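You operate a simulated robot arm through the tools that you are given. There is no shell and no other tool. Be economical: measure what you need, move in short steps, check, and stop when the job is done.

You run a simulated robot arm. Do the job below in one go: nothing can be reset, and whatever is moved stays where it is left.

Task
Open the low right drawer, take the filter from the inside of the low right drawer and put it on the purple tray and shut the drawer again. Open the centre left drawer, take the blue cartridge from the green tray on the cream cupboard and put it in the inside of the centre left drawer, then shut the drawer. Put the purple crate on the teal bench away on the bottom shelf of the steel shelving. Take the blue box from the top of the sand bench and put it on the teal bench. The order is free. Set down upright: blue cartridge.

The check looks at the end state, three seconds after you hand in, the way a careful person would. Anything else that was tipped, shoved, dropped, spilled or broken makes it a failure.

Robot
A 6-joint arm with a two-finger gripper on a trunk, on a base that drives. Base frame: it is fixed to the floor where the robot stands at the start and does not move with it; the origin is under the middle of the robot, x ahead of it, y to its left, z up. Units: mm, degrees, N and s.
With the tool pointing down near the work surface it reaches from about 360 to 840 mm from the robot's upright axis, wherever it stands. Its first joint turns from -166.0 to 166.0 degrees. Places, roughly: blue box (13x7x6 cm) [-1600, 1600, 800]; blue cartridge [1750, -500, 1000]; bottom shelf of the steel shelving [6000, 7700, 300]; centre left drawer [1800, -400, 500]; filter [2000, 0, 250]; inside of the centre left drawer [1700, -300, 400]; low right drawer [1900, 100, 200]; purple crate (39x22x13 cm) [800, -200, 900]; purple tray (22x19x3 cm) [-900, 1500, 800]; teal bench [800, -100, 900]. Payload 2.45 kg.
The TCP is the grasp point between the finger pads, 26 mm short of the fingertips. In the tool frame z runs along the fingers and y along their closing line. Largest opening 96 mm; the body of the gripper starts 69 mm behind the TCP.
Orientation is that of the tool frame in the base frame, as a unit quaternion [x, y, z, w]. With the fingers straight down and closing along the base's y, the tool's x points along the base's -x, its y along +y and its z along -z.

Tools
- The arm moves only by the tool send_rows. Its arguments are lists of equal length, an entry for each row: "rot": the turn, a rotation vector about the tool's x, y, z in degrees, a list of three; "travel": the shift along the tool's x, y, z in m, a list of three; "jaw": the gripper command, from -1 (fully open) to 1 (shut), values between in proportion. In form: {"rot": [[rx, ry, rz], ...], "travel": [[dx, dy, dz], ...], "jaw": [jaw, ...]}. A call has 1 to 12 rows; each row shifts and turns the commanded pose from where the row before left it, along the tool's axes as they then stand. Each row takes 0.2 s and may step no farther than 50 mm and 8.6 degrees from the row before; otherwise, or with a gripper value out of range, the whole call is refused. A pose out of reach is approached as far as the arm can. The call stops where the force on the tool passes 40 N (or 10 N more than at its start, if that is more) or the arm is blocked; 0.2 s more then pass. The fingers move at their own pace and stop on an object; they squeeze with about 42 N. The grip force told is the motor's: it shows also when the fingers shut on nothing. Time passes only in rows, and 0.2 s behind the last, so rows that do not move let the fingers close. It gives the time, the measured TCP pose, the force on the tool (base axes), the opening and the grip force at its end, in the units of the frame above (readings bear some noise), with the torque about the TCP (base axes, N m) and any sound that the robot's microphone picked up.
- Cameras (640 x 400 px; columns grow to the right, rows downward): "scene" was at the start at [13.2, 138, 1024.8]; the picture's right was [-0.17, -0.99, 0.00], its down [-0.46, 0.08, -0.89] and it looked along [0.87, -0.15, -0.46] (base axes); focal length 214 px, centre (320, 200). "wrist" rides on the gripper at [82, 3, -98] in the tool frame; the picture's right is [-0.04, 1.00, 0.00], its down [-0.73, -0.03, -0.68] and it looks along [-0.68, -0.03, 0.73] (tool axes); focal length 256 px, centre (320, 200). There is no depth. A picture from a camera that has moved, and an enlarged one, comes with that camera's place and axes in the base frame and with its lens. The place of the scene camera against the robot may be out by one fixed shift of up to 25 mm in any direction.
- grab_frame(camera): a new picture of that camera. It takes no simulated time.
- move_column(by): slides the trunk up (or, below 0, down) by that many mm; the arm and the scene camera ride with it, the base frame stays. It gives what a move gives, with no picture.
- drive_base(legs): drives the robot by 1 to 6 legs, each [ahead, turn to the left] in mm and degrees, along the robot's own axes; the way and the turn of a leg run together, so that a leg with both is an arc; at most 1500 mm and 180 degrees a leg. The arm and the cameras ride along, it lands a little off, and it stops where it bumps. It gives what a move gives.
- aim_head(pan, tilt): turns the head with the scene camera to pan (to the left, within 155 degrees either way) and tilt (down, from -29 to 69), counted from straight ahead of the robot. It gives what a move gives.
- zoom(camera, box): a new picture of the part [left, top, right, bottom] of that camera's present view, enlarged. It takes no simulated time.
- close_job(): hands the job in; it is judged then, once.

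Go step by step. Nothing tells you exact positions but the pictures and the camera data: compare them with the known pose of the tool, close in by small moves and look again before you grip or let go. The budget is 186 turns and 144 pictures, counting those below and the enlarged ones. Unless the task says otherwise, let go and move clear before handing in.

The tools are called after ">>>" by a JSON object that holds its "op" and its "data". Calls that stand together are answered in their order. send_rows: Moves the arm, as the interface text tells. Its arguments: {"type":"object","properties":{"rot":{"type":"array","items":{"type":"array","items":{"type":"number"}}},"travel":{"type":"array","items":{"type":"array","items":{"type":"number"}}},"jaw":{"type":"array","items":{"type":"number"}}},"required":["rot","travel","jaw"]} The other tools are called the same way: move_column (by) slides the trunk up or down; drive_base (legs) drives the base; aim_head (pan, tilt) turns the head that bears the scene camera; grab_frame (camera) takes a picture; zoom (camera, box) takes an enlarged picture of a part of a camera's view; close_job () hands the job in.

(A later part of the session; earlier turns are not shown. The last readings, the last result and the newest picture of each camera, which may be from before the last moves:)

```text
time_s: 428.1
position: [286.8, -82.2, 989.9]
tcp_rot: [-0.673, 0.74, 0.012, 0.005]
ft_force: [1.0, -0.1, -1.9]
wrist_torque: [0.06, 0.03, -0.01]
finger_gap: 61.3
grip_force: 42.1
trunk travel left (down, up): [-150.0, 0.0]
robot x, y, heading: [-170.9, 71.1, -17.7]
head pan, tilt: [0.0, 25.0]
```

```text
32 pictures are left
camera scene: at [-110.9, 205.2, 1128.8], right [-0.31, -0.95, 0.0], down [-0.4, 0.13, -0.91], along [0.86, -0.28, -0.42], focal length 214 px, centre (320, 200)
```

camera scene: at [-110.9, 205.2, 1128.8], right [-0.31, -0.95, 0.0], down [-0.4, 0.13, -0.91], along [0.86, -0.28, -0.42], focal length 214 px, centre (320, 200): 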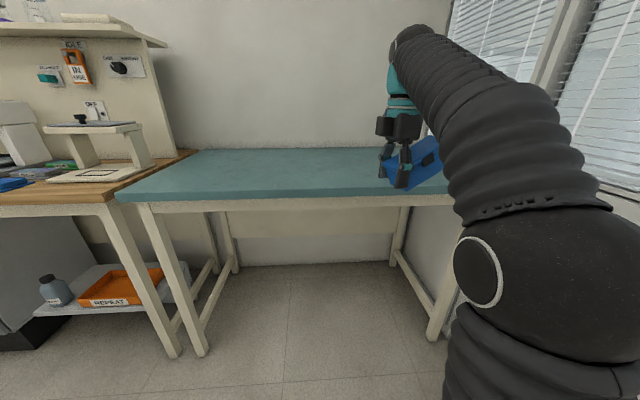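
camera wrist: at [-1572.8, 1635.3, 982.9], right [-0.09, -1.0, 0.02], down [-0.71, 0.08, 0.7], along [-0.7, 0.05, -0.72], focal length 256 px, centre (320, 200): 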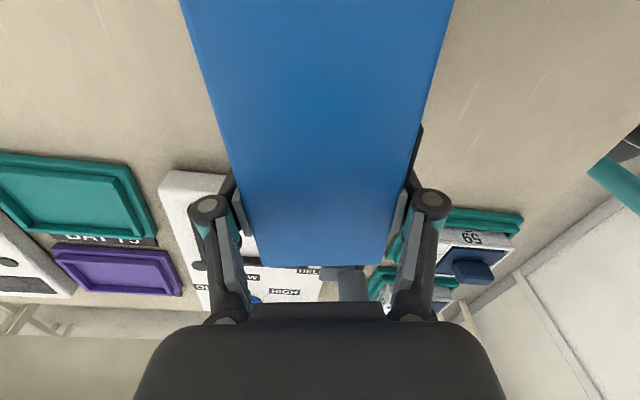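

The box looks tilted in the grip; check with the wrist camera.

>>> {"op": "grab_frame", "data": {"camera": "wrist"}}

>>> {"op": "zoom", "data": {"camera": "scene", "box": [350, 100, 470, 200]}}

```text
31 pictures are left
camera wrist: at [276.9, -163.9, 1083.6], right [-0.99, 0.13, 0.01], down [0.11, 0.71, 0.7], along [0.08, 0.69, -0.72], focal length 256 px, centre (320, 200)
```

wrist: 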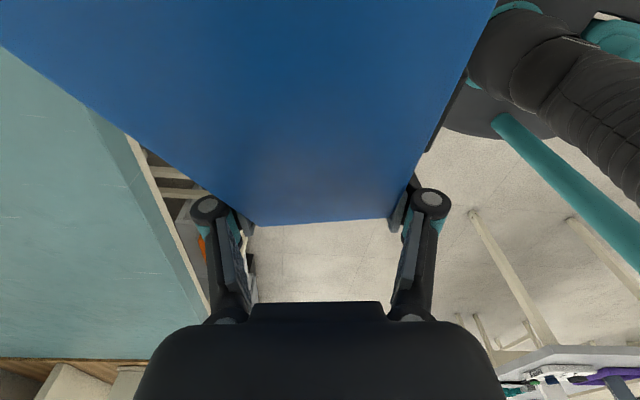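

```text
4.00 times, centred on (410, 150) of scene
camera zoom: at [-110.9, 205.2, 1128.8], right [-0.31, -0.95, 0.0], down [-0.4, 0.13, -0.91], along [0.86, -0.28, -0.42], focal length 858 px, centre (-40, 400)
```

zoom: 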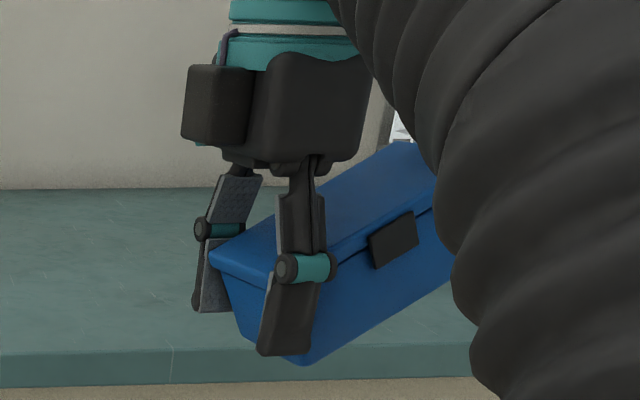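

Box pitched ≈23° in the grip. Level it by turning the tool about its closing axis, then drive in over the bench.

>>> {"op": "send_rows", "data": {"rot": [[0, -7.8, 0], [0, -7.8, 0], [0, -7.8, 0], [0, 0, 0]], "travel": [[0, 0, 0], [0, 0, 0], [0, 0, 0], [0, 0, 0]], "jaw": [1, 1, 1, 1]}}

>>> {"op": "drive_base", "data": {"legs": [[250, 0]]}}

>>> {"op": "zoom", "data": {"camera": "scene", "box": [300, 60, 500, 220]}}

```text
time_s: 429.1
position: [285.5, -73.9, 969.1]
tcp_rot: [-0.656, 0.724, 0.147, 0.157]
ft_force: [0.0, 0.0, -0.9]
wrist_torque: [0.06, -0.03, 0.02]
finger_gap: 61.1
grip_force: 42.1
out of reach, approached as far as the arm can: row 1, 2, 3
trunk travel left (down, up): [-150.0, 0.0]
robot x, y, heading: [-171.6, 70.1, -17.6]
head pan, tilt: [0.0, 25.0]
```

```text
time_s: 430.9
position: [518.8, -150.4, 968.9]
tcp_rot: [-0.656, 0.723, 0.147, 0.156]
ft_force: [1.0, -0.5, -1.6]
wrist_torque: [0.05, -0.01, -0.02]
finger_gap: 61.2
grip_force: 41.9
trunk travel left (down, up): [-150.0, 0.0]
robot x, y, heading: [59.2, -8.9, -18.0]
head pan, tilt: [0.0, 25.0]
```

```text
2.50 times, centred on (400, 140) of scene
camera zoom: at [122.1, 130.1, 1128.8], right [-0.31, -0.95, 0.0], down [-0.4, 0.13, -0.91], along [0.86, -0.28, -0.42], focal length 536 px, centre (120, 350)
```

zoom: 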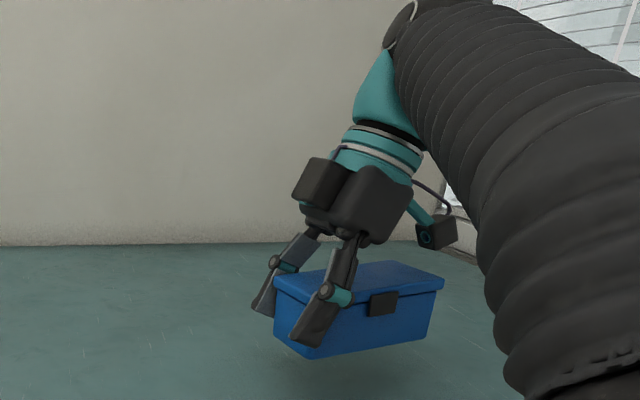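

Nearly level. Lower onto the bench.

>>> {"op": "send_rows", "data": {"rot": [[0, 0, 0], [0, 0, 0], [0, 0, 0], [0, 0, 0]], "travel": [[0.004, 0, 0.0092], [0.004, 0, 0.0092], [0.004, 0, 0.0092], [0, 0, 0]], "jaw": [1, 1, 1, 1]}}

>>> {"op": "send_rows", "data": {"rot": [[0, 0, 0], [0, 0, 0], [0, 0, 0]], "travel": [[0.0028, 0, 0.0064], [0.0028, 0, 0.0064], [0, 0, 0]], "jaw": [1, 1, 1]}}

```text
time_s: 431.9
position: [519.8, -148.7, 939.3]
tcp_rot: [-0.656, 0.724, 0.147, 0.157]
ft_force: [-0.7, -0.2, -1.0]
wrist_torque: [0.06, 0.03, -0.03]
finger_gap: 61.1
grip_force: 42.1
trunk travel left (down, up): [-150.0, 0.0]
robot x, y, heading: [61.1, -7.7, -17.8]
head pan, tilt: [0.0, 25.0]
```

```text
time_s: 432.8
position: [518.3, -148.4, 925.8]
tcp_rot: [-0.656, 0.724, 0.147, 0.155]
ft_force: [0.7, 0.0, -0.5]
wrist_torque: [0.06, -0.02, -0.01]
finger_gap: 61.2
grip_force: 41.8
trunk travel left (down, up): [-150.0, 0.0]
robot x, y, heading: [63.2, -5.6, -18.0]
head pan, tilt: [0.0, 25.0]
```

>>> {"op": "send_rows", "data": {"rot": [[0, 0, 0], [0, 0, 0], [0, 0, 0]], "travel": [[0.0016, 0, 0.0037], [0.0016, 0, 0.0037], [0, 0, 0]], "jaw": [1, 1, 1]}}

>>> {"op": "zoom", "data": {"camera": "scene", "box": [340, 110, 480, 220]}}

```text
time_s: 433.6
position: [518.0, -146.9, 919.1]
tcp_rot: [-0.656, 0.724, 0.146, 0.158]
ft_force: [5.4, -4.2, 30.7]
wrist_torque: [-0.11, 0.14, 0.22]
finger_gap: 61.5
grip_force: 41.5
trunk travel left (down, up): [-150.0, 0.0]
robot x, y, heading: [59.6, -3.1, -18.0]
head pan, tilt: [0.0, 25.0]
```

```text
3.64 times, centred on (410, 165) of scene
camera zoom: at [121.4, 130.1, 1129.2], right [-0.31, -0.95, 0.0], down [-0.4, 0.13, -0.91], along [0.86, -0.28, -0.42], focal length 780 px, centre (-7, 327)
```

zoom: 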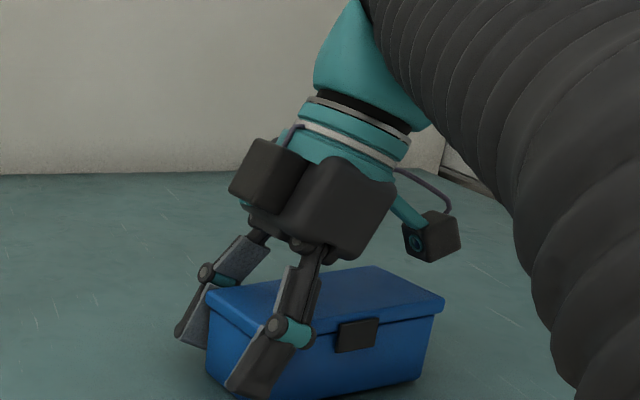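

Contact. Ease up slightly, release and withdraw.

>>> {"op": "send_rows", "data": {"rot": [[0, 0, 0], [0, 0, 0], [0, 0, 0], [0, 0, 0], [0, 0, 0], [0, 0, 0], [0, 0, 0], [0, 0, 0]], "travel": [[-0.0011, 0, -0.0026], [0, 0, 0], [0, 0, 0], [0, 0, 0], [-0.008, 0, -0.018], [0, 0, -0.03], [0, 0, -0.03], [0, 0, 0]], "jaw": [1, 0, -0.8, -0.9, -0.9, -0.9, -0.9, -0.9]}}

>>> {"op": "drive_base", "data": {"legs": [[-350, 0]]}}

>>> {"op": "grab_frame", "data": {"camera": "scene"}}

```text
time_s: 435.4
position: [517.9, -160.5, 965.4]
tcp_rot: [-0.656, 0.723, 0.146, 0.157]
ft_force: [0.5, 0.4, 0.1]
wrist_torque: [0.03, 0.02, 0.0]
finger_gap: 91.0
grip_force: 0.1
out of reach, approached as far as the arm can: row 7
trunk travel left (down, up): [-150.0, 0.0]
robot x, y, heading: [57.4, -6.4, -18.0]
head pan, tilt: [0.0, 25.0]
```

```text
time_s: 437.6
position: [183.1, -53.8, 965.1]
tcp_rot: [-0.655, 0.725, 0.145, 0.158]
ft_force: [0.5, -1.1, 0.7]
wrist_torque: [0.0, -0.01, 0.02]
finger_gap: 91.4
grip_force: 0.0
trunk travel left (down, up): [-150.0, 0.0]
robot x, y, heading: [-276.8, 101.1, -17.8]
head pan, tilt: [0.0, 25.0]
```

```text
27 pictures are left
camera scene: at [-211.9, 238.0, 1128.8], right [-0.31, -0.95, 0.0], down [-0.4, 0.13, -0.91], along [0.86, -0.28, -0.42], focal length 214 px, centre (320, 200)
```

scene: 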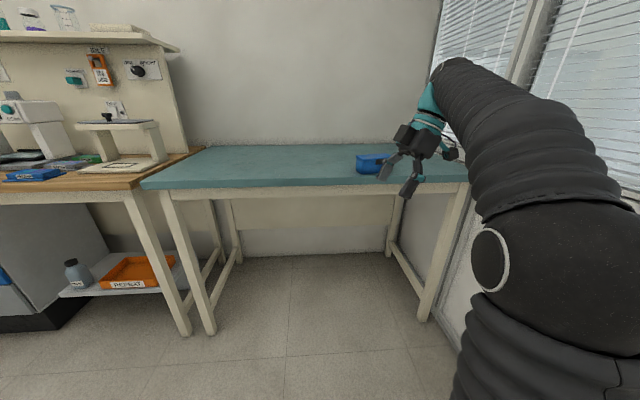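

Blue box is on the teal bench. Quick check that bag "65" on the sand bench still stands.

>>> {"op": "aim_head", "data": {"pan": 148, "tilt": 12}}

>>> {"op": "zoom", "data": {"camera": "scene", "box": [220, 120, 460, 270]}}

```text
time_s: 439.9
position: [183.5, -54.3, 966.1]
tcp_rot: [-0.654, 0.725, 0.145, 0.159]
ft_force: [0.1, -0.3, 1.1]
wrist_torque: [-0.01, -0.02, 0.03]
finger_gap: 91.4
grip_force: 0.0
trunk travel left (down, up): [-150.0, 0.0]
robot x, y, heading: [-276.2, 98.7, -18.3]
head pan, tilt: [148.0, 12.0]
```

```text
2.67 times, centred on (340, 195) of scene
camera zoom: at [-359.4, 338.1, 1150.0], right [0.77, 0.64, 0.0], down [0.13, -0.16, -0.98], along [-0.63, 0.75, -0.21], focal length 572 px, centre (267, 213)
```

zoom: 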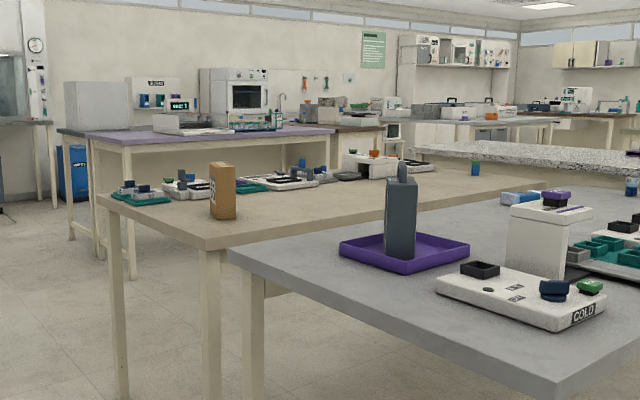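

All fine: filter upright in the tray, bag standing. Now return to the cupboard via the aisle.

>>> {"op": "drive_base", "data": {"legs": [[0, 91.5], [1500, 0], [1500, 0], [1180, 0]]}}

```text
time_s: 463.9
position: [989.1, 4593.7, 965.8]
tcp_rot: [0.976, -0.03, -0.214, -0.004]
ft_force: [-0.3, 0.5, -0.1]
wrist_torque: [0.01, -0.01, -0.01]
finger_gap: 91.1
grip_force: 0.1
trunk travel left (down, up): [-150.0, 0.0]
robot x, y, heading: [849.9, 4131.2, 74.3]
head pan, tilt: [148.0, 12.0]
```

>>> {"op": "drive_base", "data": {"legs": [[0, -90.5], [1500, 0], [1120, 0], [0, -81.5]]}}

```text
time_s: 483.9
position: [3238.6, 2884.3, 966.4]
tcp_rot: [-0.026, 0.976, 0.008, 0.214]
ft_force: [0.6, -0.2, 0.1]
wrist_torque: [-0.01, -0.01, -0.02]
finger_gap: 91.4
grip_force: 0.0
trunk travel left (down, up): [-150.0, 0.0]
robot x, y, heading: [3319.2, 3361.7, -98.9]
head pan, tilt: [148.0, 12.0]
```

>>> {"op": "drive_base", "data": {"legs": [[0, 3], [1500, 0], [70, 0], [0, -11], [850, 0]]}}

>>> {"op": "aim_head", "data": {"pan": -20, "tilt": 25}}

>>> {"op": "grab_frame", "data": {"camera": "scene"}}

```text
time_s: 497.1
position: [2733.6, 547.9, 963.6]
tcp_rot: [0.049, 0.976, -0.009, 0.214]
ft_force: [-0.1, 0.4, 0.1]
wrist_torque: [0.03, -0.01, 0.0]
finger_gap: 91.5
grip_force: 0.2
trunk travel left (down, up): [-150.0, 0.0]
robot x, y, heading: [2886.9, 1008.3, -107.8]
head pan, tilt: [148.0, 12.0]
```

```text
time_s: 499.7
position: [2733.6, 548.7, 965.5]
tcp_rot: [0.048, 0.976, -0.009, 0.214]
ft_force: [1.0, 0.5, 0.7]
wrist_torque: [0.0, 0.02, 0.0]
finger_gap: 91.2
grip_force: 0.0
trunk travel left (down, up): [-150.0, 0.0]
robot x, y, heading: [2889.0, 1009.5, -107.8]
head pan, tilt: [-20.0, 25.0]
```

```text
25 pictures are left
camera scene: at [2983.2, 938.7, 1128.8], right [-0.79, 0.61, 0.0], down [0.26, 0.33, -0.91], along [-0.55, -0.72, -0.42], focal length 214 px, centre (320, 200)
```

scene: 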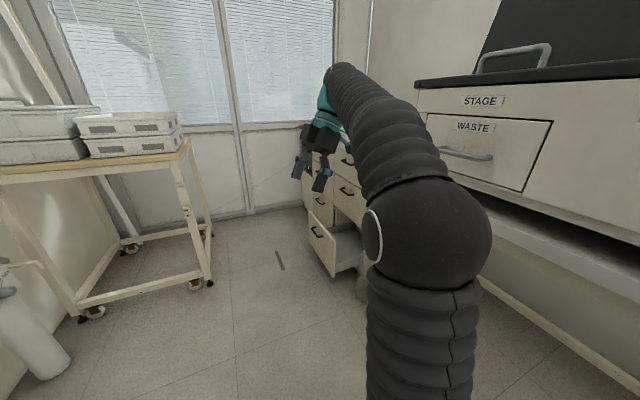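

Here again; the low right drawer is open as left. First turn the tool (yaw -151°) in this free space so it can face the cupboard.

>>> {"op": "send_rows", "data": {"rot": [[3.51, 0, 7.63], [3.51, 0, 7.63], [3.51, 0, 7.63], [3.51, 0, 7.63], [3.51, 0, 7.63], [3.51, 0, 7.63], [3.51, 0, 7.63], [3.51, 0, 7.63], [3.51, 0, 7.63]], "travel": [[0, 0, 0], [0, 0, 0], [0, 0, 0], [0, 0, 0], [0, 0, 0], [0, 0, 0], [0, 0, 0], [0, 0, 0], [0, 0, 0]], "jaw": [1, 1, 1, 1, 1, 1, 1, 1, 1]}}

>>> {"op": "send_rows", "data": {"rot": [[3.51, 0, 7.63], [3.51, 0, 7.63], [3.51, 0, 7.63], [3.51, 0, 7.63], [0, 0, 0]], "travel": [[0, 0, 0], [0, 0, 0], [0, 0, 0], [0, 0, 0], [0, 0, 0]], "jaw": [1, 1, 1, 1, 1]}}

>>> {"op": "drive_base", "data": {"legs": [[790, 0], [0, -39]]}}

```text
time_s: 501.7
position: [2733.1, 548.2, 965.9]
tcp_rot: [0.636, 0.742, -0.138, 0.161]
ft_force: [-0.6, 0.0, -0.2]
wrist_torque: [0.01, 0.0, -0.01]
finger_gap: 0.0
grip_force: 28.6
trunk travel left (down, up): [-150.0, 0.0]
robot x, y, heading: [2890.7, 1011.1, -107.7]
head pan, tilt: [-20.0, 25.0]
```

```text
time_s: 502.9
position: [2732.8, 547.8, 965.8]
tcp_rot: [0.824, 0.526, -0.179, 0.112]
ft_force: [-0.6, 0.6, -0.4]
wrist_torque: [-0.02, 0.0, 0.0]
finger_gap: 0.2
grip_force: 28.7
trunk travel left (down, up): [-150.0, 0.0]
robot x, y, heading: [2890.3, 1006.6, -107.8]
head pan, tilt: [-20.0, 25.0]
```

```text
time_s: 508.9
position: [2249.0, 1.8, 965.9]
tcp_rot: [0.951, 0.227, -0.206, 0.048]
ft_force: [0.8, 0.0, -0.1]
wrist_torque: [0.02, 0.0, -0.02]
finger_gap: 0.0
grip_force: 28.7
trunk travel left (down, up): [-150.0, 0.0]
robot x, y, heading: [2652.3, 267.4, -146.0]
head pan, tilt: [-20.0, 25.0]
```

>>> {"op": "send_rows", "data": {"rot": [[3.55, 0, 7.73], [3.55, 0, 7.73], [3.55, 0, 7.73], [3.55, 0, 7.73], [3.55, 0, 7.73], [0, -8.5, 0], [0, -8.5, 0], [0, -8.5, 0], [0, -8.5, 0], [0, -8.5, 0], [0, 0, 0]], "travel": [[0, 0, 0], [0, 0, 0], [0, 0, 0], [0, 0, 0], [0, 0, 0], [0, 0, 0], [0, 0, 0], [0, 0, 0], [0, 0, 0], [0, 0, 0], [0, 0, 0]], "jaw": [1, 1, 1, 1, 1, 1, 1, 1, 1, 1, 1]}}

>>> {"op": "move_column", "data": {"by": -150}}

>>> {"op": "send_rows", "data": {"rot": [[0, 0, 0], [0, 0, 0], [0, 0, 0], [0, 0, 0], [0, 0, 0], [0, 0, 0], [0, 0, 0], [0, 0, 0], [0, 0, 0], [0, 0, 0], [0, 0, 0], [0, 0, 0]], "travel": [[0.0148, 0, -0.0407], [0.0148, 0, -0.0407], [0.0148, 0, -0.0407], [0.0423, 0, 0.0154], [0.0423, 0, 0.0154], [0.0423, 0, 0.0154], [0.0423, 0, 0.0154], [0.0423, 0, 0.0154], [0.0423, 0, 0.0154], [0.0423, 0, 0.0154], [0.0423, 0, 0.0154], [0, 0, 0]], "jaw": [1, 1, 1, 1, 1, 1, 1, 1, 1, 1, 1, 1]}}

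>>> {"op": "grab_frame", "data": {"camera": "wrist"}}

```text
time_s: 511.3
position: [2248.0, 3.6, 966.9]
tcp_rot: [0.826, -0.112, -0.548, -0.077]
ft_force: [0.4, -0.3, 0.3]
wrist_torque: [-0.01, 0.01, 0.01]
finger_gap: 0.0
grip_force: 28.2
trunk travel left (down, up): [-150.0, 0.0]
robot x, y, heading: [2657.0, 267.8, -146.2]
head pan, tilt: [-20.0, 25.0]
```

```text
time_s: 513.1
position: [2246.7, 1.7, 815.6]
tcp_rot: [0.826, -0.113, -0.546, -0.077]
ft_force: [0.5, -0.1, -0.1]
wrist_torque: [0.01, 0.04, -0.02]
finger_gap: 0.2
grip_force: 28.8
trunk travel left (down, up): [0.0, 150.0]
robot x, y, heading: [2652.9, 268.0, -146.4]
head pan, tilt: [-20.0, 25.0]
```

```text
time_s: 515.7
position: [2392.4, -36.2, 461.1]
tcp_rot: [0.826, -0.113, -0.547, -0.077]
ft_force: [-0.4, 0.5, -0.1]
wrist_torque: [-0.02, -0.02, 0.04]
finger_gap: 0.1
grip_force: 28.5
trunk travel left (down, up): [0.0, 150.0]
robot x, y, heading: [2655.1, 265.9, -146.2]
head pan, tilt: [-20.0, 25.0]
```

```text
24 pictures are left
camera wrist: at [2509.4, -72.7, 423.1], right [-0.28, -0.96, 0.03], down [0.33, -0.07, 0.94], along [-0.9, 0.28, 0.34], focal length 256 px, centre (320, 200)
```

wrist: 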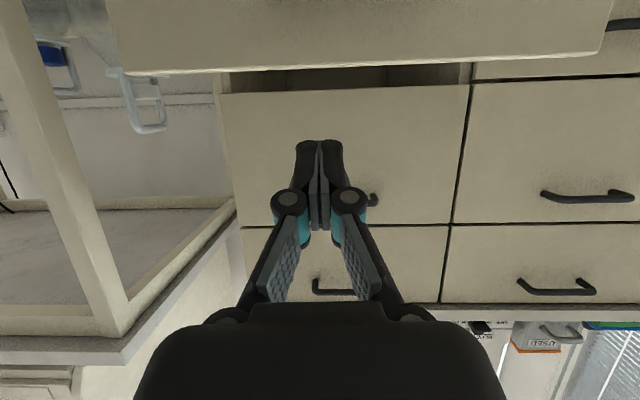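

Panel top is near z 391. Lower the fist to z≈366 at the panel centre, then push it shut.

>>> {"op": "send_rows", "data": {"rot": [[0, 0, 0], [0, 0, 0], [0, 0, 0], [0, 0, 0], [0, 0, 0], [0, 0, 0], [0, 0, 0]], "travel": [[0.0447, 0.019, 0.0163], [0.0447, 0, 0.0163], [-0.01, 0, 0.0282], [-0.01, 0, 0.0282], [-0.0086, 0, 0.0235], [-0.0068, 0, 0.0188], [0, 0, 0]], "jaw": [1, 1, 1, 1, 1, 1, 1]}}

>>> {"op": "send_rows", "data": {"rot": [[0, 0, 0], [0, 0, 0], [0, 0, 0], [0, 0, 0], [0, 0, 0], [0, 0, 0], [0, 0, 0], [0, 0, 0], [0, 0, 0], [0, 0, 0], [0, 0, 0], [0, 0, 0]], "travel": [[-0.0068, 0, 0.0188], [-0.0068, 0, 0.0188], [-0.0068, 0, 0.0188], [-0.0068, 0, 0.0188], [-0.0068, 0, 0.0188], [-0.0068, 0, 0.0188], [-0.0068, 0, 0.0188], [-0.0068, 0, 0.0188], [-0.0068, 0, 0.0188], [-0.0068, 0, 0.0188], [-0.0068, 0, 0.0188], [0, 0, 0]], "jaw": [1, 1, 1, 1, 1, 1, 1, 1, 1, 1, 1, 1]}}

```text
refused: row 1 steps farther than a row can; nothing moved
```

```text
time_s: 518.3
position: [2179.8, 22.0, 451.7]
tcp_rot: [0.826, -0.112, -0.546, -0.076]
ft_force: [0.4, 0.4, -0.2]
wrist_torque: [0.0, 0.0, -0.01]
finger_gap: 0.0
grip_force: 28.5
trunk travel left (down, up): [0.0, 150.0]
robot x, y, heading: [2653.5, 267.1, -146.2]
head pan, tilt: [-20.0, 25.0]
```

The first call was refused, so the tool went forward above the open drawer without contact. Go back out and do it properly.

>>> {"op": "send_rows", "data": {"rot": [[0, 0, 0], [0, 0, 0], [0, 0, 0], [0, 0, 0], [0, 0, 0], [0, 0, 0], [0, 0, 0], [0, 0, 0], [0, 0, 0]], "travel": [[0.0135, 0, -0.037], [0.0135, 0, -0.037], [0.0135, 0, -0.037], [0.0135, 0, -0.037], [0.0135, 0, -0.037], [0.0135, 0.019, -0.037], [0.04, 0, 0.0146], [0.038, 0, 0.0138], [0, 0, 0]], "jaw": [1, 1, 1, 1, 1, 1, 1, 1, 1]}}

```text
time_s: 520.3
position: [2408.6, -57.9, 379.1]
tcp_rot: [0.826, -0.112, -0.547, -0.076]
ft_force: [-0.2, -0.2, -1.0]
wrist_torque: [0.0, 0.01, 0.0]
finger_gap: 0.2
grip_force: 28.7
trunk travel left (down, up): [0.0, 150.0]
robot x, y, heading: [2653.5, 266.9, -146.2]
head pan, tilt: [-20.0, 25.0]
```

>>> {"op": "send_rows", "data": {"rot": [[0, 0, 0], [0, 0, 0], [0, 0, 0], [0, 0, 0], [0, 0, 0], [0, 0, 0], [0, 0, 0], [0, 0, 0], [0, 0, 0], [0, 0, 0], [0, 0, 0], [0, 0, 0]], "travel": [[0.002, 0, 0.03], [-0.0078, 0, 0.0188], [-0.0078, 0, 0.0188], [-0.0078, 0, 0.0188], [-0.0078, 0, 0.0188], [-0.0078, 0, 0.0188], [-0.0078, 0, 0.0188], [-0.0078, 0, 0.0188], [-0.0078, 0, 0.0188], [-0.0078, 0, 0.0188], [-0.0078, 0, 0.0188], [0, 0, 0]], "jaw": [1, 1, 1, 1, 1, 1, 1, 1, 1, 1, 1, 1]}}

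>>> {"op": "send_rows", "data": {"rot": [[0, 0, 0], [0, 0, 0], [0, 0, 0], [0, 0, 0], [0, 0, 0], [0, 0, 0], [0, 0, 0]], "travel": [[-0.0078, 0, 0.0188], [-0.0078, 0, 0.0188], [-0.0078, 0, 0.0188], [-0.0058, 0, 0.0141], [-0.0039, 0, 0.0094], [-0.0039, 0, 0.0094], [0, 0, 0]], "jaw": [1, 1, 1, 1, 1, 1, 1]}}

>>> {"op": "grab_frame", "data": {"camera": "wrist"}}

```text
time_s: 522.9
position: [2183.9, 1.9, 364.7]
tcp_rot: [0.826, -0.113, -0.547, -0.077]
ft_force: [0.4, -0.1, 0.4]
wrist_torque: [0.0, -0.02, -0.05]
finger_gap: 0.0
grip_force: 29.2
trunk travel left (down, up): [0.0, 150.0]
robot x, y, heading: [2654.9, 264.1, -146.2]
head pan, tilt: [-20.0, 25.0]
```

```text
time_s: 524.5
position: [2091.5, 30.0, 364.1]
tcp_rot: [0.826, -0.113, -0.547, -0.077]
ft_force: [0.8, 0.1, -0.2]
wrist_torque: [0.02, -0.02, 0.02]
finger_gap: 0.0
grip_force: 29.0
trunk travel left (down, up): [0.0, 150.0]
robot x, y, heading: [2655.1, 265.2, -146.2]
head pan, tilt: [-20.0, 25.0]
```

```text
23 pictures are left
camera wrist: at [2208.0, -6.6, 326.2], right [-0.28, -0.96, 0.03], down [0.33, -0.07, 0.94], along [-0.9, 0.28, 0.34], focal length 256 px, centre (320, 200)
```

wrist: 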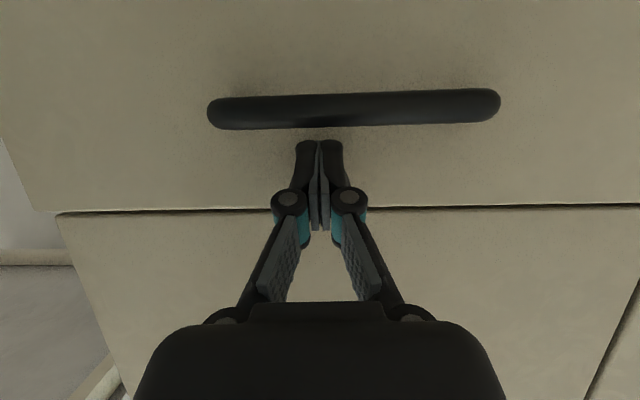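

Drawer is nearly shut; push until it stops.

>>> {"op": "send_rows", "data": {"rot": [[0, 0, 0], [0, 0, 0], [0, 0, 0], [0, 0, 0], [0, 0, 0], [0, 0, 0], [0, 0, 0]], "travel": [[-0.0027, 0, 0.0075], [-0.0027, 0, 0.0075], [-0.0027, 0, 0.0075], [-0.0027, 0, 0.0075], [-0.0027, 0, 0.0075], [-0.0027, 0, 0.0075], [0, 0, 0]], "jaw": [1, 1, 1, 1, 1, 1, 1]}}

>>> {"op": "grab_frame", "data": {"camera": "wrist"}}

```text
time_s: 525.2
position: [2078.3, 31.3, 363.5]
tcp_rot: [0.827, -0.111, -0.546, -0.077]
ft_force: [6.8, -0.8, 4.5]
wrist_torque: [0.0, 0.1, -0.01]
finger_gap: 0.0
grip_force: 28.7
trunk travel left (down, up): [0.0, 150.0]
robot x, y, heading: [2651.0, 261.7, -145.9]
head pan, tilt: [-20.0, 25.0]
stopped in row 3: the force on the tool passed its limit at 58 N (the readings are from after the stop); the commanded pose is now the measured one
```

```text
22 pictures are left
camera wrist: at [2195.2, -3.8, 325.6], right [-0.28, -0.96, 0.03], down [0.33, -0.07, 0.94], along [-0.9, 0.28, 0.34], focal length 256 px, centre (320, 200)
```

wrist: 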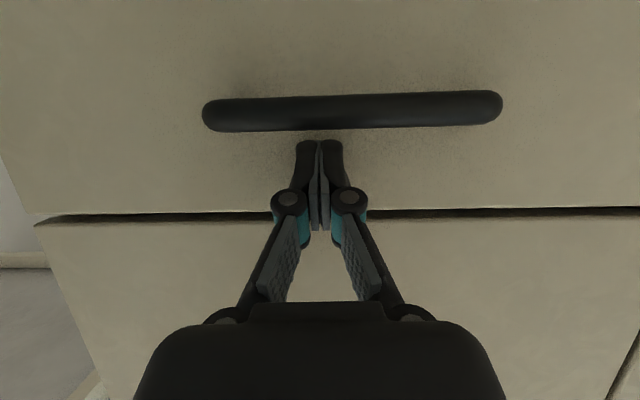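

Drawer is shut (firm stop, flush). Retreat, rise to the centre row, and move the base over to the left column.

>>> {"op": "send_rows", "data": {"rot": [[0, 0, 0], [0, 0, 0], [0, 0, 0], [0, 0, 0], [0, 0, 0], [0, 0, 0], [0, 0, 0], [0, 0, 0], [0, 0, 0], [0, 0, 0]], "travel": [[0.0155, 0, -0.0423], [0.0155, 0, -0.0423], [0.0155, 0, -0.0423], [0.0155, 0, -0.0423], [0.0155, 0, -0.0423], [-0.0423, 0, -0.0154], [-0.0423, 0, -0.0154], [-0.0423, 0, -0.0154], [-0.0423, 0, -0.0154], [0, 0, 0]], "jaw": [1, 1, 1, 1, 1, 1, 1, 1, 1, 1]}}

>>> {"op": "drive_base", "data": {"legs": [[0, 40], [480, 0], [0, -40]]}}

>>> {"op": "send_rows", "data": {"rot": [[0, -7.7, 0], [0, -7.7, 0], [0, -7.7, 0], [0, 0, -8.2], [0, 0, -8.2], [0, 0, -8.2], [0, 0, -8.2], [0, 0, -8.2], [0, 0, -8.2], [0, 0, -8.2], [0, 0, -8.2], [0, 0, -8.2]], "travel": [[0, 0, 0], [0, 0, 0], [0, 0, 0], [0, 0, 0], [0, 0, 0], [0, 0, 0], [0, 0, 0], [0, 0, 0], [0, 0, 0], [0, 0, 0], [0, 0, 0], [0, 0, 0]], "jaw": [0, -0.2, -0.2, -0.2, -0.2, -0.2, -0.2, -0.2, -0.2, -0.2, -0.2, -0.2]}}

>>> {"op": "send_rows", "data": {"rot": [[0, 0, -8.2], [0, 0, -8.2], [0, 0, 0]], "travel": [[0, 0, 0], [0, 0, 0], [0, 0, 0]], "jaw": [-0.2, -0.2, -0.2]}}

>>> {"op": "grab_frame", "data": {"camera": "wrist"}}

```text
time_s: 527.4
position: [2283.1, -24.8, 557.4]
tcp_rot: [0.827, -0.112, -0.545, -0.077]
ft_force: [0.3, 1.1, 0.1]
wrist_torque: [-0.02, 0.0, -0.01]
finger_gap: 0.0
grip_force: 28.8
trunk travel left (down, up): [0.0, 150.0]
robot x, y, heading: [2655.7, 264.7, -146.3]
head pan, tilt: [-20.0, 25.0]
```

```text
time_s: 533.9
position: [2149.9, -484.3, 557.7]
tcp_rot: [0.826, -0.112, -0.547, -0.077]
ft_force: [0.2, 0.0, -0.6]
wrist_torque: [-0.03, 0.01, -0.01]
finger_gap: 0.1
grip_force: 28.7
trunk travel left (down, up): [0.0, 150.0]
robot x, y, heading: [2520.5, -197.6, -146.0]
head pan, tilt: [-20.0, 25.0]
```

```text
time_s: 536.5
position: [2149.8, -483.0, 558.1]
tcp_rot: [0.616, 0.348, -0.501, -0.499]
ft_force: [0.3, 0.5, 0.2]
wrist_torque: [0.0, -0.01, 0.02]
finger_gap: 57.4
grip_force: 0.1
trunk travel left (down, up): [0.0, 150.0]
robot x, y, heading: [2519.4, -192.5, -146.1]
head pan, tilt: [-20.0, 25.0]
```

```text
time_s: 537.3
position: [2150.2, -483.8, 557.3]
tcp_rot: [-0.561, -0.431, 0.424, 0.565]
ft_force: [0.1, 0.1, 0.1]
wrist_torque: [0.02, 0.02, 0.0]
finger_gap: 57.9
grip_force: 0.1
trunk travel left (down, up): [0.0, 150.0]
robot x, y, heading: [2519.0, -193.8, -145.9]
head pan, tilt: [-20.0, 25.0]
```

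```text
21 pictures are left
camera wrist: at [2265.4, -430.7, 553.4], right [-0.01, -0.03, -1.0], down [0.46, -0.89, 0.02], along [-0.89, -0.46, 0.02], focal length 256 px, centre (320, 200)
```

wrist: 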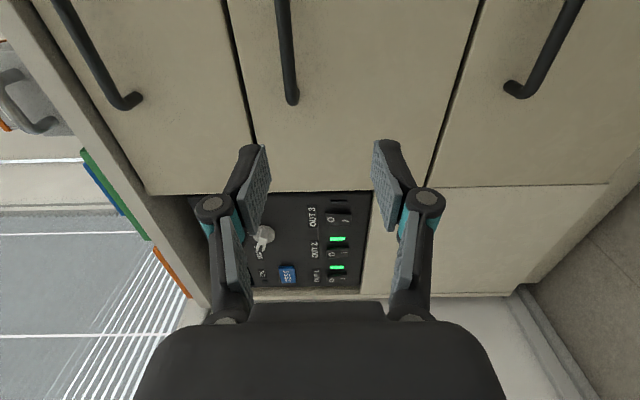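

Centre left handle: inner end near u≈90, so centre u≈155, z≈590, n≈2010. Align and approach.

>>> {"op": "send_rows", "data": {"rot": [[0, 0, 0], [0, 0, 0], [0, 0, 0], [0, 0, 0], [0, 0, 0]], "travel": [[0.027, -0.032, 0], [0, 0, 0.04], [0, 0, 0.04], [0, 0, 0.045], [0, 0, 0]], "jaw": [-0.2, -0.2, -0.2, -0.2, -0.2]}}

>>> {"op": "grab_frame", "data": {"camera": "wrist"}}

```text
time_s: 538.5
position: [2034.9, -424.3, 589.1]
tcp_rot: [-0.561, -0.432, 0.426, 0.563]
ft_force: [-0.9, -0.3, 0.9]
wrist_torque: [0.02, 0.01, -0.01]
finger_gap: 57.6
grip_force: 0.0
trunk travel left (down, up): [0.0, 150.0]
robot x, y, heading: [2519.6, -190.8, -145.9]
head pan, tilt: [-20.0, 25.0]
```

```text
20 pictures are left
camera wrist: at [2150.8, -371.1, 585.5], right [-0.01, -0.03, -1.0], down [0.46, -0.89, 0.02], along [-0.89, -0.46, 0.02], focal length 256 px, centre (320, 200)
```

wrist: 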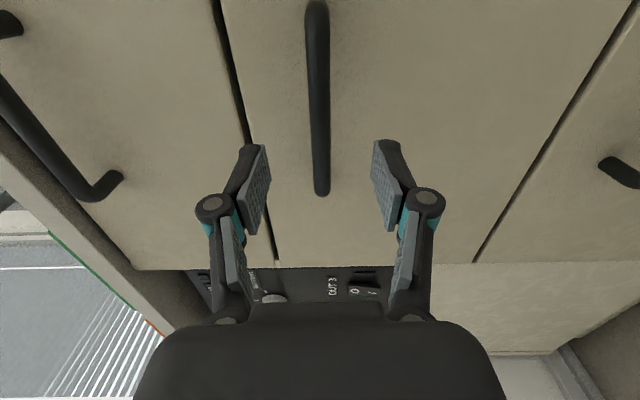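

Bar ≈50 mm ahead, centre 8 mm to +u. Advance 42 mm, close.

>>> {"op": "send_rows", "data": {"rot": [[0, 0, 0], [0, 0, 0], [0, 0, 0], [0, 0, 0], [0, 0, 0], [0, 0, 0]], "travel": [[0.008, -0.001, 0.021], [0, 0, 0.021], [0, 0, 0], [0, 0, 0], [0, 0, 0], [0, 0, 0]], "jaw": [0, 0.2, 0.2, 1, 1, 1]}}

```text
time_s: 539.9
position: [1996.2, -404.1, 590.0]
tcp_rot: [-0.562, -0.431, 0.424, 0.565]
ft_force: [6.9, -1.3, -11.6]
wrist_torque: [-0.71, -0.1, -0.03]
finger_gap: 13.3
grip_force: 39.8
trunk travel left (down, up): [0.0, 150.0]
robot x, y, heading: [2519.3, -194.9, -146.1]
head pan, tilt: [-20.0, 25.0]
```

Gripped the bar (13.3 mm). Pull straight out.

>>> {"op": "send_rows", "data": {"rot": [[0, 0, 0], [0, 0, 0], [0, 0, 0], [0, 0, 0], [0, 0, 0], [0, 0, 0], [0, 0, 0], [0, 0, 0], [0, 0, 0], [0, 0, 0], [0, 0, 0], [0, 0, 0]], "travel": [[0, 0.002, -0.008], [0.0003, 0, -0.012], [0.0003, 0, -0.013], [0.0003, 0, -0.013], [0.0003, 0, -0.013], [0.0003, 0, -0.013], [0.0003, 0, -0.013], [0.0003, 0, -0.013], [0.0003, 0, -0.013], [0.0003, 0, -0.013], [0.0003, 0, -0.013], [0, 0, 0]], "jaw": [1, 1, 1, 1, 1, 1, 1, 1, 1, 1, 1, 1]}}

```text
time_s: 542.5
position: [2130.6, -438.9, 588.6]
tcp_rot: [-0.561, -0.431, 0.426, 0.564]
ft_force: [0.8, -3.2, 14.3]
wrist_torque: [-0.47, 0.4, -0.29]
finger_gap: 13.2
grip_force: 39.8
trunk travel left (down, up): [0.0, 150.0]
robot x, y, heading: [2519.6, -197.3, -145.7]
head pan, tilt: [-20.0, 25.0]
```

>>> {"op": "send_rows", "data": {"rot": [[0, 0, 0], [0, 0, 0], [0, 0, 0], [0, 0, 0], [0, 0, 0], [0, 0, 0], [0, 0, 0]], "travel": [[0, -0.001, -0.01], [0.0003, 0, -0.013], [0.0003, 0, -0.013], [0.0003, 0, -0.013], [0.0003, 0, -0.013], [0.0003, 0, -0.013], [0, 0, 0]], "jaw": [1, 1, 1, 1, 1, 1, 1]}}

>>> {"op": "send_rows", "data": {"rot": [[0, 0, 0], [0, 0, 0], [0, 0, 0], [0, 0, 0], [0, 0, 0], [0, 0, 0]], "travel": [[0, 0, 0], [0, 0, 0], [0, 0, 0], [0, 0, -0.025], [0, 0, -0.025], [0, 0, 0]], "jaw": [0.4, 0, 0, 0, 0, 0]}}

>>> {"op": "move_column", "data": {"by": 150}}

>>> {"op": "aim_head", "data": {"pan": -20, "tilt": 30}}

>>> {"op": "grab_frame", "data": {"camera": "scene"}}

```text
time_s: 544.1
position: [2202.9, -457.6, 588.3]
tcp_rot: [-0.562, -0.431, 0.424, 0.564]
ft_force: [3.1, 10.0, 8.9]
wrist_torque: [-0.49, 0.3, -0.04]
finger_gap: 13.4
grip_force: 40.3
trunk travel left (down, up): [0.0, 150.0]
robot x, y, heading: [2520.7, -194.0, -145.9]
head pan, tilt: [-20.0, 25.0]
```

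```text
time_s: 545.5
position: [2251.6, -471.7, 589.0]
tcp_rot: [-0.561, -0.432, 0.424, 0.565]
ft_force: [-0.7, 0.0, -0.3]
wrist_torque: [-0.02, 0.01, 0.04]
finger_gap: 48.0
grip_force: 0.1
trunk travel left (down, up): [0.0, 150.0]
robot x, y, heading: [2519.2, -193.8, -146.1]
head pan, tilt: [-20.0, 25.0]
```

```text
time_s: 547.2
position: [2251.3, -471.3, 738.9]
tcp_rot: [-0.562, -0.431, 0.426, 0.564]
ft_force: [0.3, -0.2, 0.5]
wrist_torque: [0.01, 0.0, 0.01]
finger_gap: 47.8
grip_force: 0.0
trunk travel left (down, up): [-150.0, 0.0]
robot x, y, heading: [2520.4, -195.8, -145.7]
head pan, tilt: [-20.0, 25.0]
```

```text
time_s: 547.9
position: [2250.9, -471.5, 739.9]
tcp_rot: [-0.562, -0.431, 0.425, 0.564]
ft_force: [-0.8, -0.2, -0.1]
wrist_torque: [0.01, 0.01, -0.02]
finger_gap: 48.0
grip_force: 0.1
trunk travel left (down, up): [-150.0, 0.0]
robot x, y, heading: [2516.9, -196.4, -146.1]
head pan, tilt: [-20.0, 30.0]
```

```text
19 pictures are left
camera scene: at [2555.4, -314.2, 1121.5], right [-0.24, 0.97, 0.0], down [0.48, 0.12, -0.87], along [-0.84, -0.21, -0.5], focal length 214 px, centre (320, 200)
```

scene: 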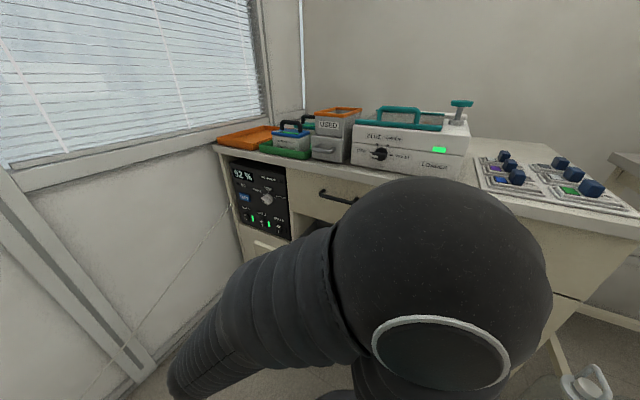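

The green tray holds a cartridge with blue trim; zoom in.

>>> {"op": "zoom", "data": {"camera": "scene", "box": [210, 90, 380, 196]}}

```text
3.76 times, centred on (295, 143) of scene
camera zoom: at [2555.4, -314.2, 1121.5], right [-0.24, 0.97, 0.0], down [0.48, 0.12, -0.87], along [-0.84, -0.21, -0.5], focal length 807 px, centre (414, 415)
```

zoom: 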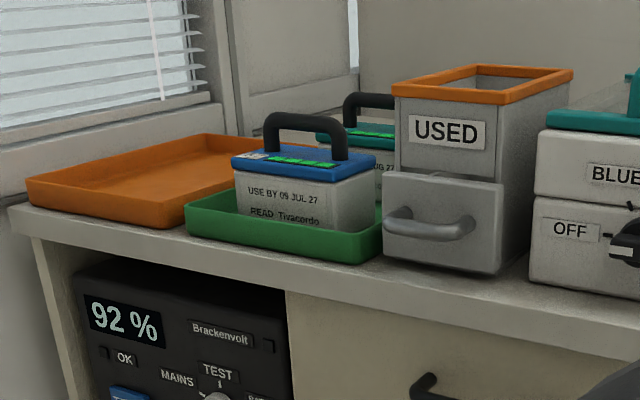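

The blue-topped cartridge (arched black handle, bar parallel to the front) sits in the green tray at about n≈1890, u≈-98, bar z≈980. Move the base over to u≈150.

>>> {"op": "drive_base", "data": {"legs": [[0, 40], [360, 0], [0, -40]]}}

>>> {"op": "send_rows", "data": {"rot": [[-7.5, 0, 0], [-7.5, 0, 0], [-7.5, 0, 0], [-7.5, 0, 0], [-7.5, 0, 0], [-7.5, 0, 0], [0, 0, 0]], "travel": [[0.015, -0.045, 0], [0.015, -0.045, 0], [0.015, -0.04, 0], [0.015, -0.035, 0], [0.015, -0.03, -0.02], [0.015, -0.03, -0.02], [0, 0, 0]], "jaw": [0, 0, 0, 0, 0, 0, 0]}}

>>> {"op": "grab_frame", "data": {"camera": "wrist"}}

```text
time_s: 553.9
position: [2159.4, -818.4, 738.3]
tcp_rot: [-0.558, -0.436, 0.43, 0.56]
ft_force: [-0.5, 0.1, -0.2]
wrist_torque: [-0.01, 0.0, 0.0]
finger_gap: 47.8
grip_force: 0.1
trunk travel left (down, up): [-150.0, 0.0]
robot x, y, heading: [2422.1, -535.6, -145.3]
head pan, tilt: [-20.0, 30.0]
```

```text
time_s: 555.5
position: [2155.1, -725.8, 973.9]
tcp_rot: [0.73, 0.568, -0.229, -0.304]
ft_force: [-0.7, 0.1, -0.9]
wrist_torque: [0.03, 0.0, 0.0]
finger_gap: 47.8
grip_force: 0.2
trunk travel left (down, up): [-150.0, 0.0]
robot x, y, heading: [2423.5, -535.9, -145.3]
head pan, tilt: [-20.0, 30.0]
```

```text
17 pictures are left
camera wrist: at [2243.3, -664.8, 1040.8], right [0.68, -0.21, -0.7], down [0.26, -0.83, 0.49], along [-0.69, -0.52, -0.51], focal length 256 px, centre (320, 200)
```

wrist: 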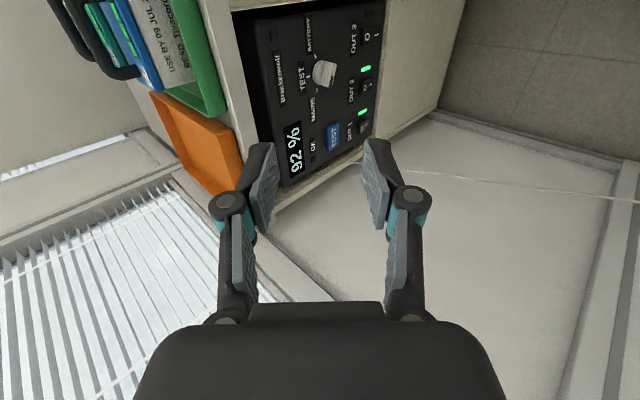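

Handle's left end triangulates to n≈1930, u≈-110, z≈990; bar centre u≈-72. Lean the tool to ~27° from vertical, raise, and move in above the edge.

>>> {"op": "send_rows", "data": {"rot": [[-6, 0, 0], [-6, 0, 0], [-6, 0, 0], [0, 0, 0], [0, 0, 0], [0, 0, 0], [0, 0, 0], [0, 0, 0], [0, 0, 0], [0, 0, 0], [0, 0, 0], [0, 0, 0]], "travel": [[0, 0, 0], [0, 0, 0], [0, 0, 0], [0.0155, -0.015, -0.03], [0.0155, -0.015, -0.03], [0, -0.0387, 0.0195], [0, -0.0387, 0.0195], [0, -0.0387, 0.0195], [0, -0.0387, 0.0195], [0, -0.0387, 0.0195], [0, -0.0387, 0.0195], [0, 0, 0]], "jaw": [-0.1, -0.1, -0.1, -0.1, -0.1, -0.1, -0.1, -0.1, -0.1, -0.1, -0.1, -0.1]}}

>>> {"op": "grab_frame", "data": {"camera": "wrist"}}

```text
time_s: 558.1
position: [1906.6, -631.0, 1037.6]
tcp_rot: [0.768, 0.596, -0.139, -0.187]
ft_force: [0.3, -0.6, -0.2]
wrist_torque: [0.03, -0.01, -0.02]
finger_gap: 52.9
grip_force: 0.0
trunk travel left (down, up): [-150.0, 0.0]
robot x, y, heading: [2423.0, -532.1, -145.1]
head pan, tilt: [-20.0, 30.0]
```

```text
16 pictures are left
camera wrist: at [1972.9, -564.9, 1122.5], right [0.85, -0.26, -0.45], down [0.09, -0.79, 0.61], along [-0.51, -0.56, -0.65], focal length 256 px, centre (320, 200)
```

wrist: 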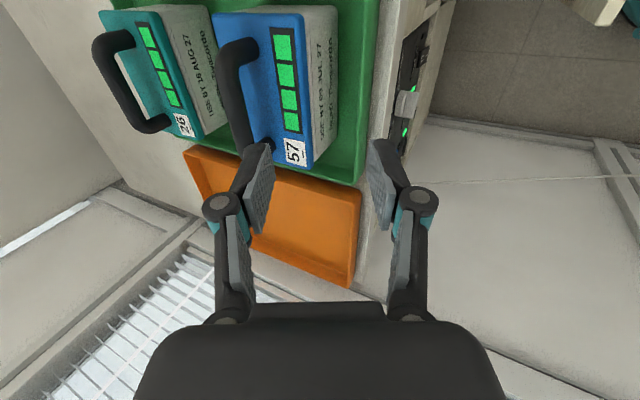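

Reachable, and the blue cartridge is clear to see. Bar is ≈56 mm toward the wall side and 80 mm ahead; align first.

>>> {"op": "send_rows", "data": {"rot": [[0, 0, 0], [0, 0, 0], [0, 0, 0]], "travel": [[0.006, -0.028, 0.015], [0.006, -0.028, 0.015], [0, 0, 0]], "jaw": [0, 0, 0]}}

>>> {"op": "grab_frame", "data": {"camera": "wrist"}}

```text
time_s: 558.9
position: [1848.2, -604.5, 1037.4]
tcp_rot: [0.768, 0.597, -0.138, -0.187]
ft_force: [-0.3, -0.2, 0.0]
wrist_torque: [0.0, 0.0, -0.01]
finger_gap: 47.8
grip_force: 0.1
trunk travel left (down, up): [-150.0, 0.0]
robot x, y, heading: [2420.5, -535.9, -145.0]
head pan, tilt: [-20.0, 30.0]
```

```text
15 pictures are left
camera wrist: at [1914.6, -537.8, 1122.7], right [0.85, -0.26, -0.45], down [0.09, -0.79, 0.61], along [-0.51, -0.56, -0.65], focal length 256 px, centre (320, 200)
```

wrist: 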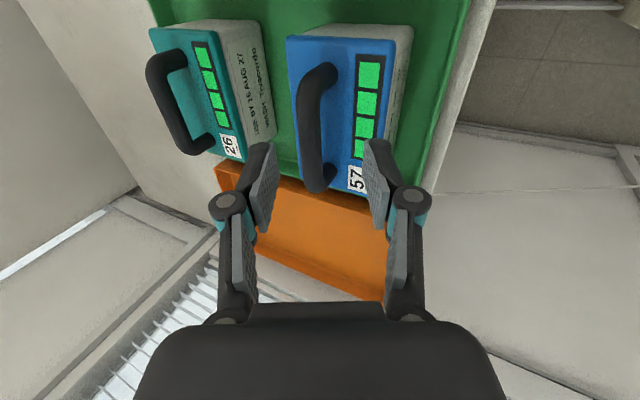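

Nearly centred: shift 5 mm, advance 28 mm, and close.

>>> {"op": "send_rows", "data": {"rot": [[0, 0, 0], [0, 0, 0], [0, 0, 0]], "travel": [[0.005, -0.005, 0.014], [0, 0, 0.014], [0, 0, 0]], "jaw": [0, 0, 0]}}

>>> {"op": "grab_frame", "data": {"camera": "wrist"}}

```text
time_s: 559.7
position: [1834.3, -596.7, 1015.5]
tcp_rot: [0.768, 0.596, -0.138, -0.187]
ft_force: [0.2, -0.2, 0.6]
wrist_torque: [0.0, 0.01, 0.01]
finger_gap: 48.0
grip_force: 0.1
trunk travel left (down, up): [-150.0, 0.0]
robot x, y, heading: [2423.1, -538.2, -145.4]
head pan, tilt: [-20.0, 30.0]
```

```text
14 pictures are left
camera wrist: at [1899.8, -529.3, 1100.5], right [0.85, -0.26, -0.45], down [0.09, -0.79, 0.61], along [-0.51, -0.56, -0.65], focal length 256 px, centre (320, 200)
```

wrist: 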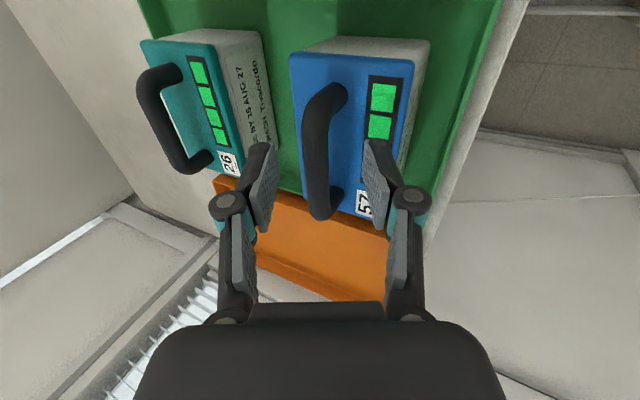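

Bar at ≈15 mm ahead of the TCP. Advance 5 mm, close and lift slightly.

>>> {"op": "send_rows", "data": {"rot": [[0, 0, 0], [0, 0, 0], [0, 0, 0], [0, 0, 0], [0, 0, 0]], "travel": [[0.003, 0, 0.005], [0, 0, 0], [0, 0, 0], [0, 0, 0], [0, 0, 0]], "jaw": [0, 0, 1, 1, 1]}}

>>> {"op": "send_rows", "data": {"rot": [[0, 0, 0], [0, 0, 0], [0, 0, 0]], "travel": [[0, -0.0045, -0.009], [0, -0.0045, -0.009], [0, 0, 0]], "jaw": [1, 1, 1]}}

>>> {"op": "grab_frame", "data": {"camera": "wrist"}}

```text
time_s: 560.9
position: [1835.0, -592.9, 1014.2]
tcp_rot: [0.768, 0.597, -0.14, -0.187]
ft_force: [4.5, 0.5, 22.6]
wrist_torque: [-0.18, 0.24, 0.0]
finger_gap: 6.0
grip_force: 28.5
trunk travel left (down, up): [-150.0, 0.0]
robot x, y, heading: [2421.7, -535.1, -145.3]
head pan, tilt: [-20.0, 30.0]
```

```text
time_s: 561.7
position: [1832.1, -592.7, 1029.6]
tcp_rot: [0.768, 0.597, -0.138, -0.187]
ft_force: [0.2, 0.3, 0.2]
wrist_torque: [0.0, 0.0, 0.0]
finger_gap: 0.1
grip_force: 28.3
trunk travel left (down, up): [-150.0, 0.0]
robot x, y, heading: [2424.0, -537.2, -145.3]
head pan, tilt: [-20.0, 30.0]
```

```text
13 pictures are left
camera wrist: at [1898.3, -525.7, 1116.2], right [0.85, -0.26, -0.45], down [0.09, -0.79, 0.61], along [-0.51, -0.56, -0.65], focal length 256 px, centre (320, 200)
```

wrist: 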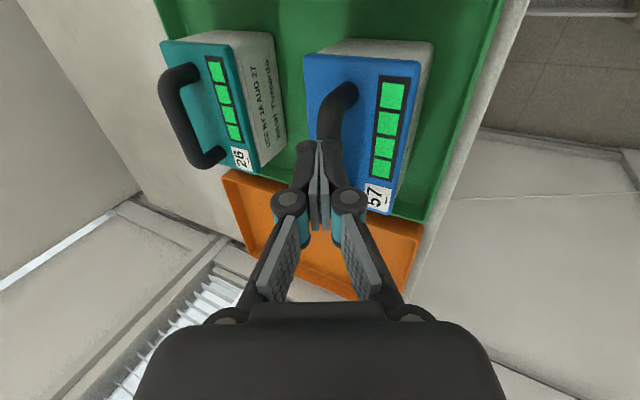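

The fingers closed on top of the bar and slipped off; the bar is deeper than estimated. Reopen and look again.

>>> {"op": "send_rows", "data": {"rot": [[0, 0, 0], [0, 0, 0], [0, 0, 0], [0, 0, 0], [0, 0, 0]], "travel": [[0, 0, -0.008], [0, 0, 0], [0, 0, 0], [0, 0.009, 0.018], [0, 0, 0]], "jaw": [1, 0, 0, 0, 0]}}

>>> {"op": "grab_frame", "data": {"camera": "wrist"}}

```text
time_s: 562.9
position: [1836.2, -592.5, 1019.2]
tcp_rot: [0.768, 0.596, -0.138, -0.188]
ft_force: [0.0, 0.2, 0.7]
wrist_torque: [-0.01, -0.02, 0.0]
finger_gap: 48.2
grip_force: 0.1
trunk travel left (down, up): [-150.0, 0.0]
robot x, y, heading: [2424.0, -535.5, -145.1]
head pan, tilt: [-20.0, 30.0]
```

```text
12 pictures are left
camera wrist: at [1902.5, -526.3, 1103.9], right [0.85, -0.26, -0.45], down [0.09, -0.79, 0.61], along [-0.51, -0.56, -0.65], focal length 256 px, centre (320, 200)
```

wrist: 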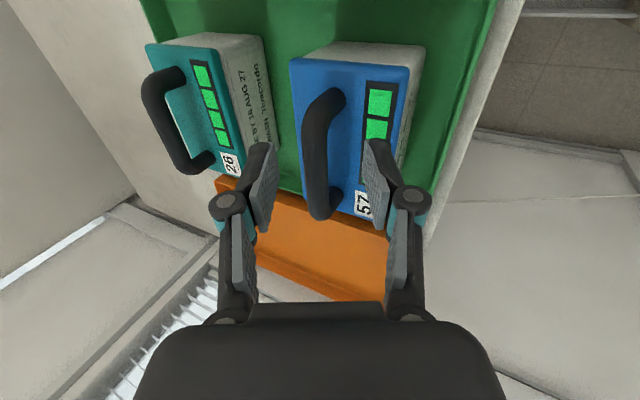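

Cartridge undisturbed. Advance 25 mm (8 mm along the bar), then close.

>>> {"op": "send_rows", "data": {"rot": [[0, 0, 0], [0, 0, 0], [0, 0, 0]], "travel": [[-0.008, -0.001, 0.012], [0, 0, 0.013], [0, 0, 0]], "jaw": [0, 0, 0]}}

>>> {"op": "grab_frame", "data": {"camera": "wrist"}}

```text
time_s: 563.7
position: [1822.8, -599.0, 997.0]
tcp_rot: [0.768, 0.597, -0.138, -0.188]
ft_force: [0.3, 0.1, 0.2]
wrist_torque: [-0.04, 0.0, 0.01]
finger_gap: 48.1
grip_force: 0.0
trunk travel left (down, up): [-150.0, 0.0]
robot x, y, heading: [2422.8, -533.8, -144.8]
head pan, tilt: [-20.0, 30.0]
```

```text
11 pictures are left
camera wrist: at [1888.8, -530.1, 1082.3], right [0.85, -0.26, -0.45], down [0.09, -0.79, 0.61], along [-0.51, -0.56, -0.65], focal length 256 px, centre (320, 200)
```

wrist: 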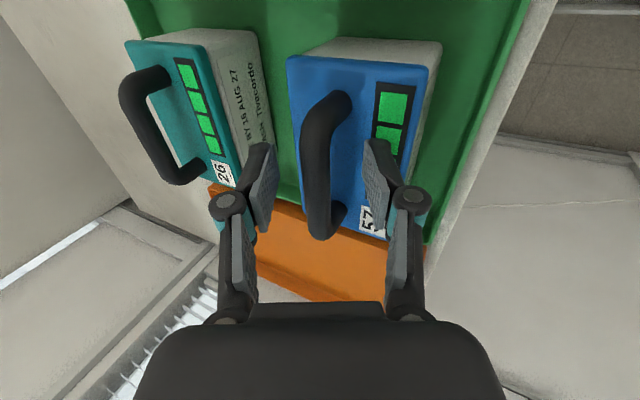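

Bar should now be ~12 mm past the TCP. Advance 5 mm and close.

>>> {"op": "send_rows", "data": {"rot": [[0, 0, 0], [0, 0, 0], [0, 0, 0], [0, 0, 0], [0, 0, 0]], "travel": [[0, -0.001, 0.005], [0, 0, 0], [0, 0, 0], [0, 0, 0], [0, 0, 0]], "jaw": [0, 0, 1, 1, 1]}}

```text
time_s: 564.9
position: [1820.4, -595.6, 993.3]
tcp_rot: [0.768, 0.596, -0.138, -0.187]
ft_force: [-1.6, 0.8, 3.3]
wrist_torque: [0.02, 0.03, 0.01]
finger_gap: 14.8
grip_force: 41.1
trunk travel left (down, up): [-150.0, 0.0]
robot x, y, heading: [2423.4, -535.6, -145.0]
head pan, tilt: [-20.0, 30.0]
```

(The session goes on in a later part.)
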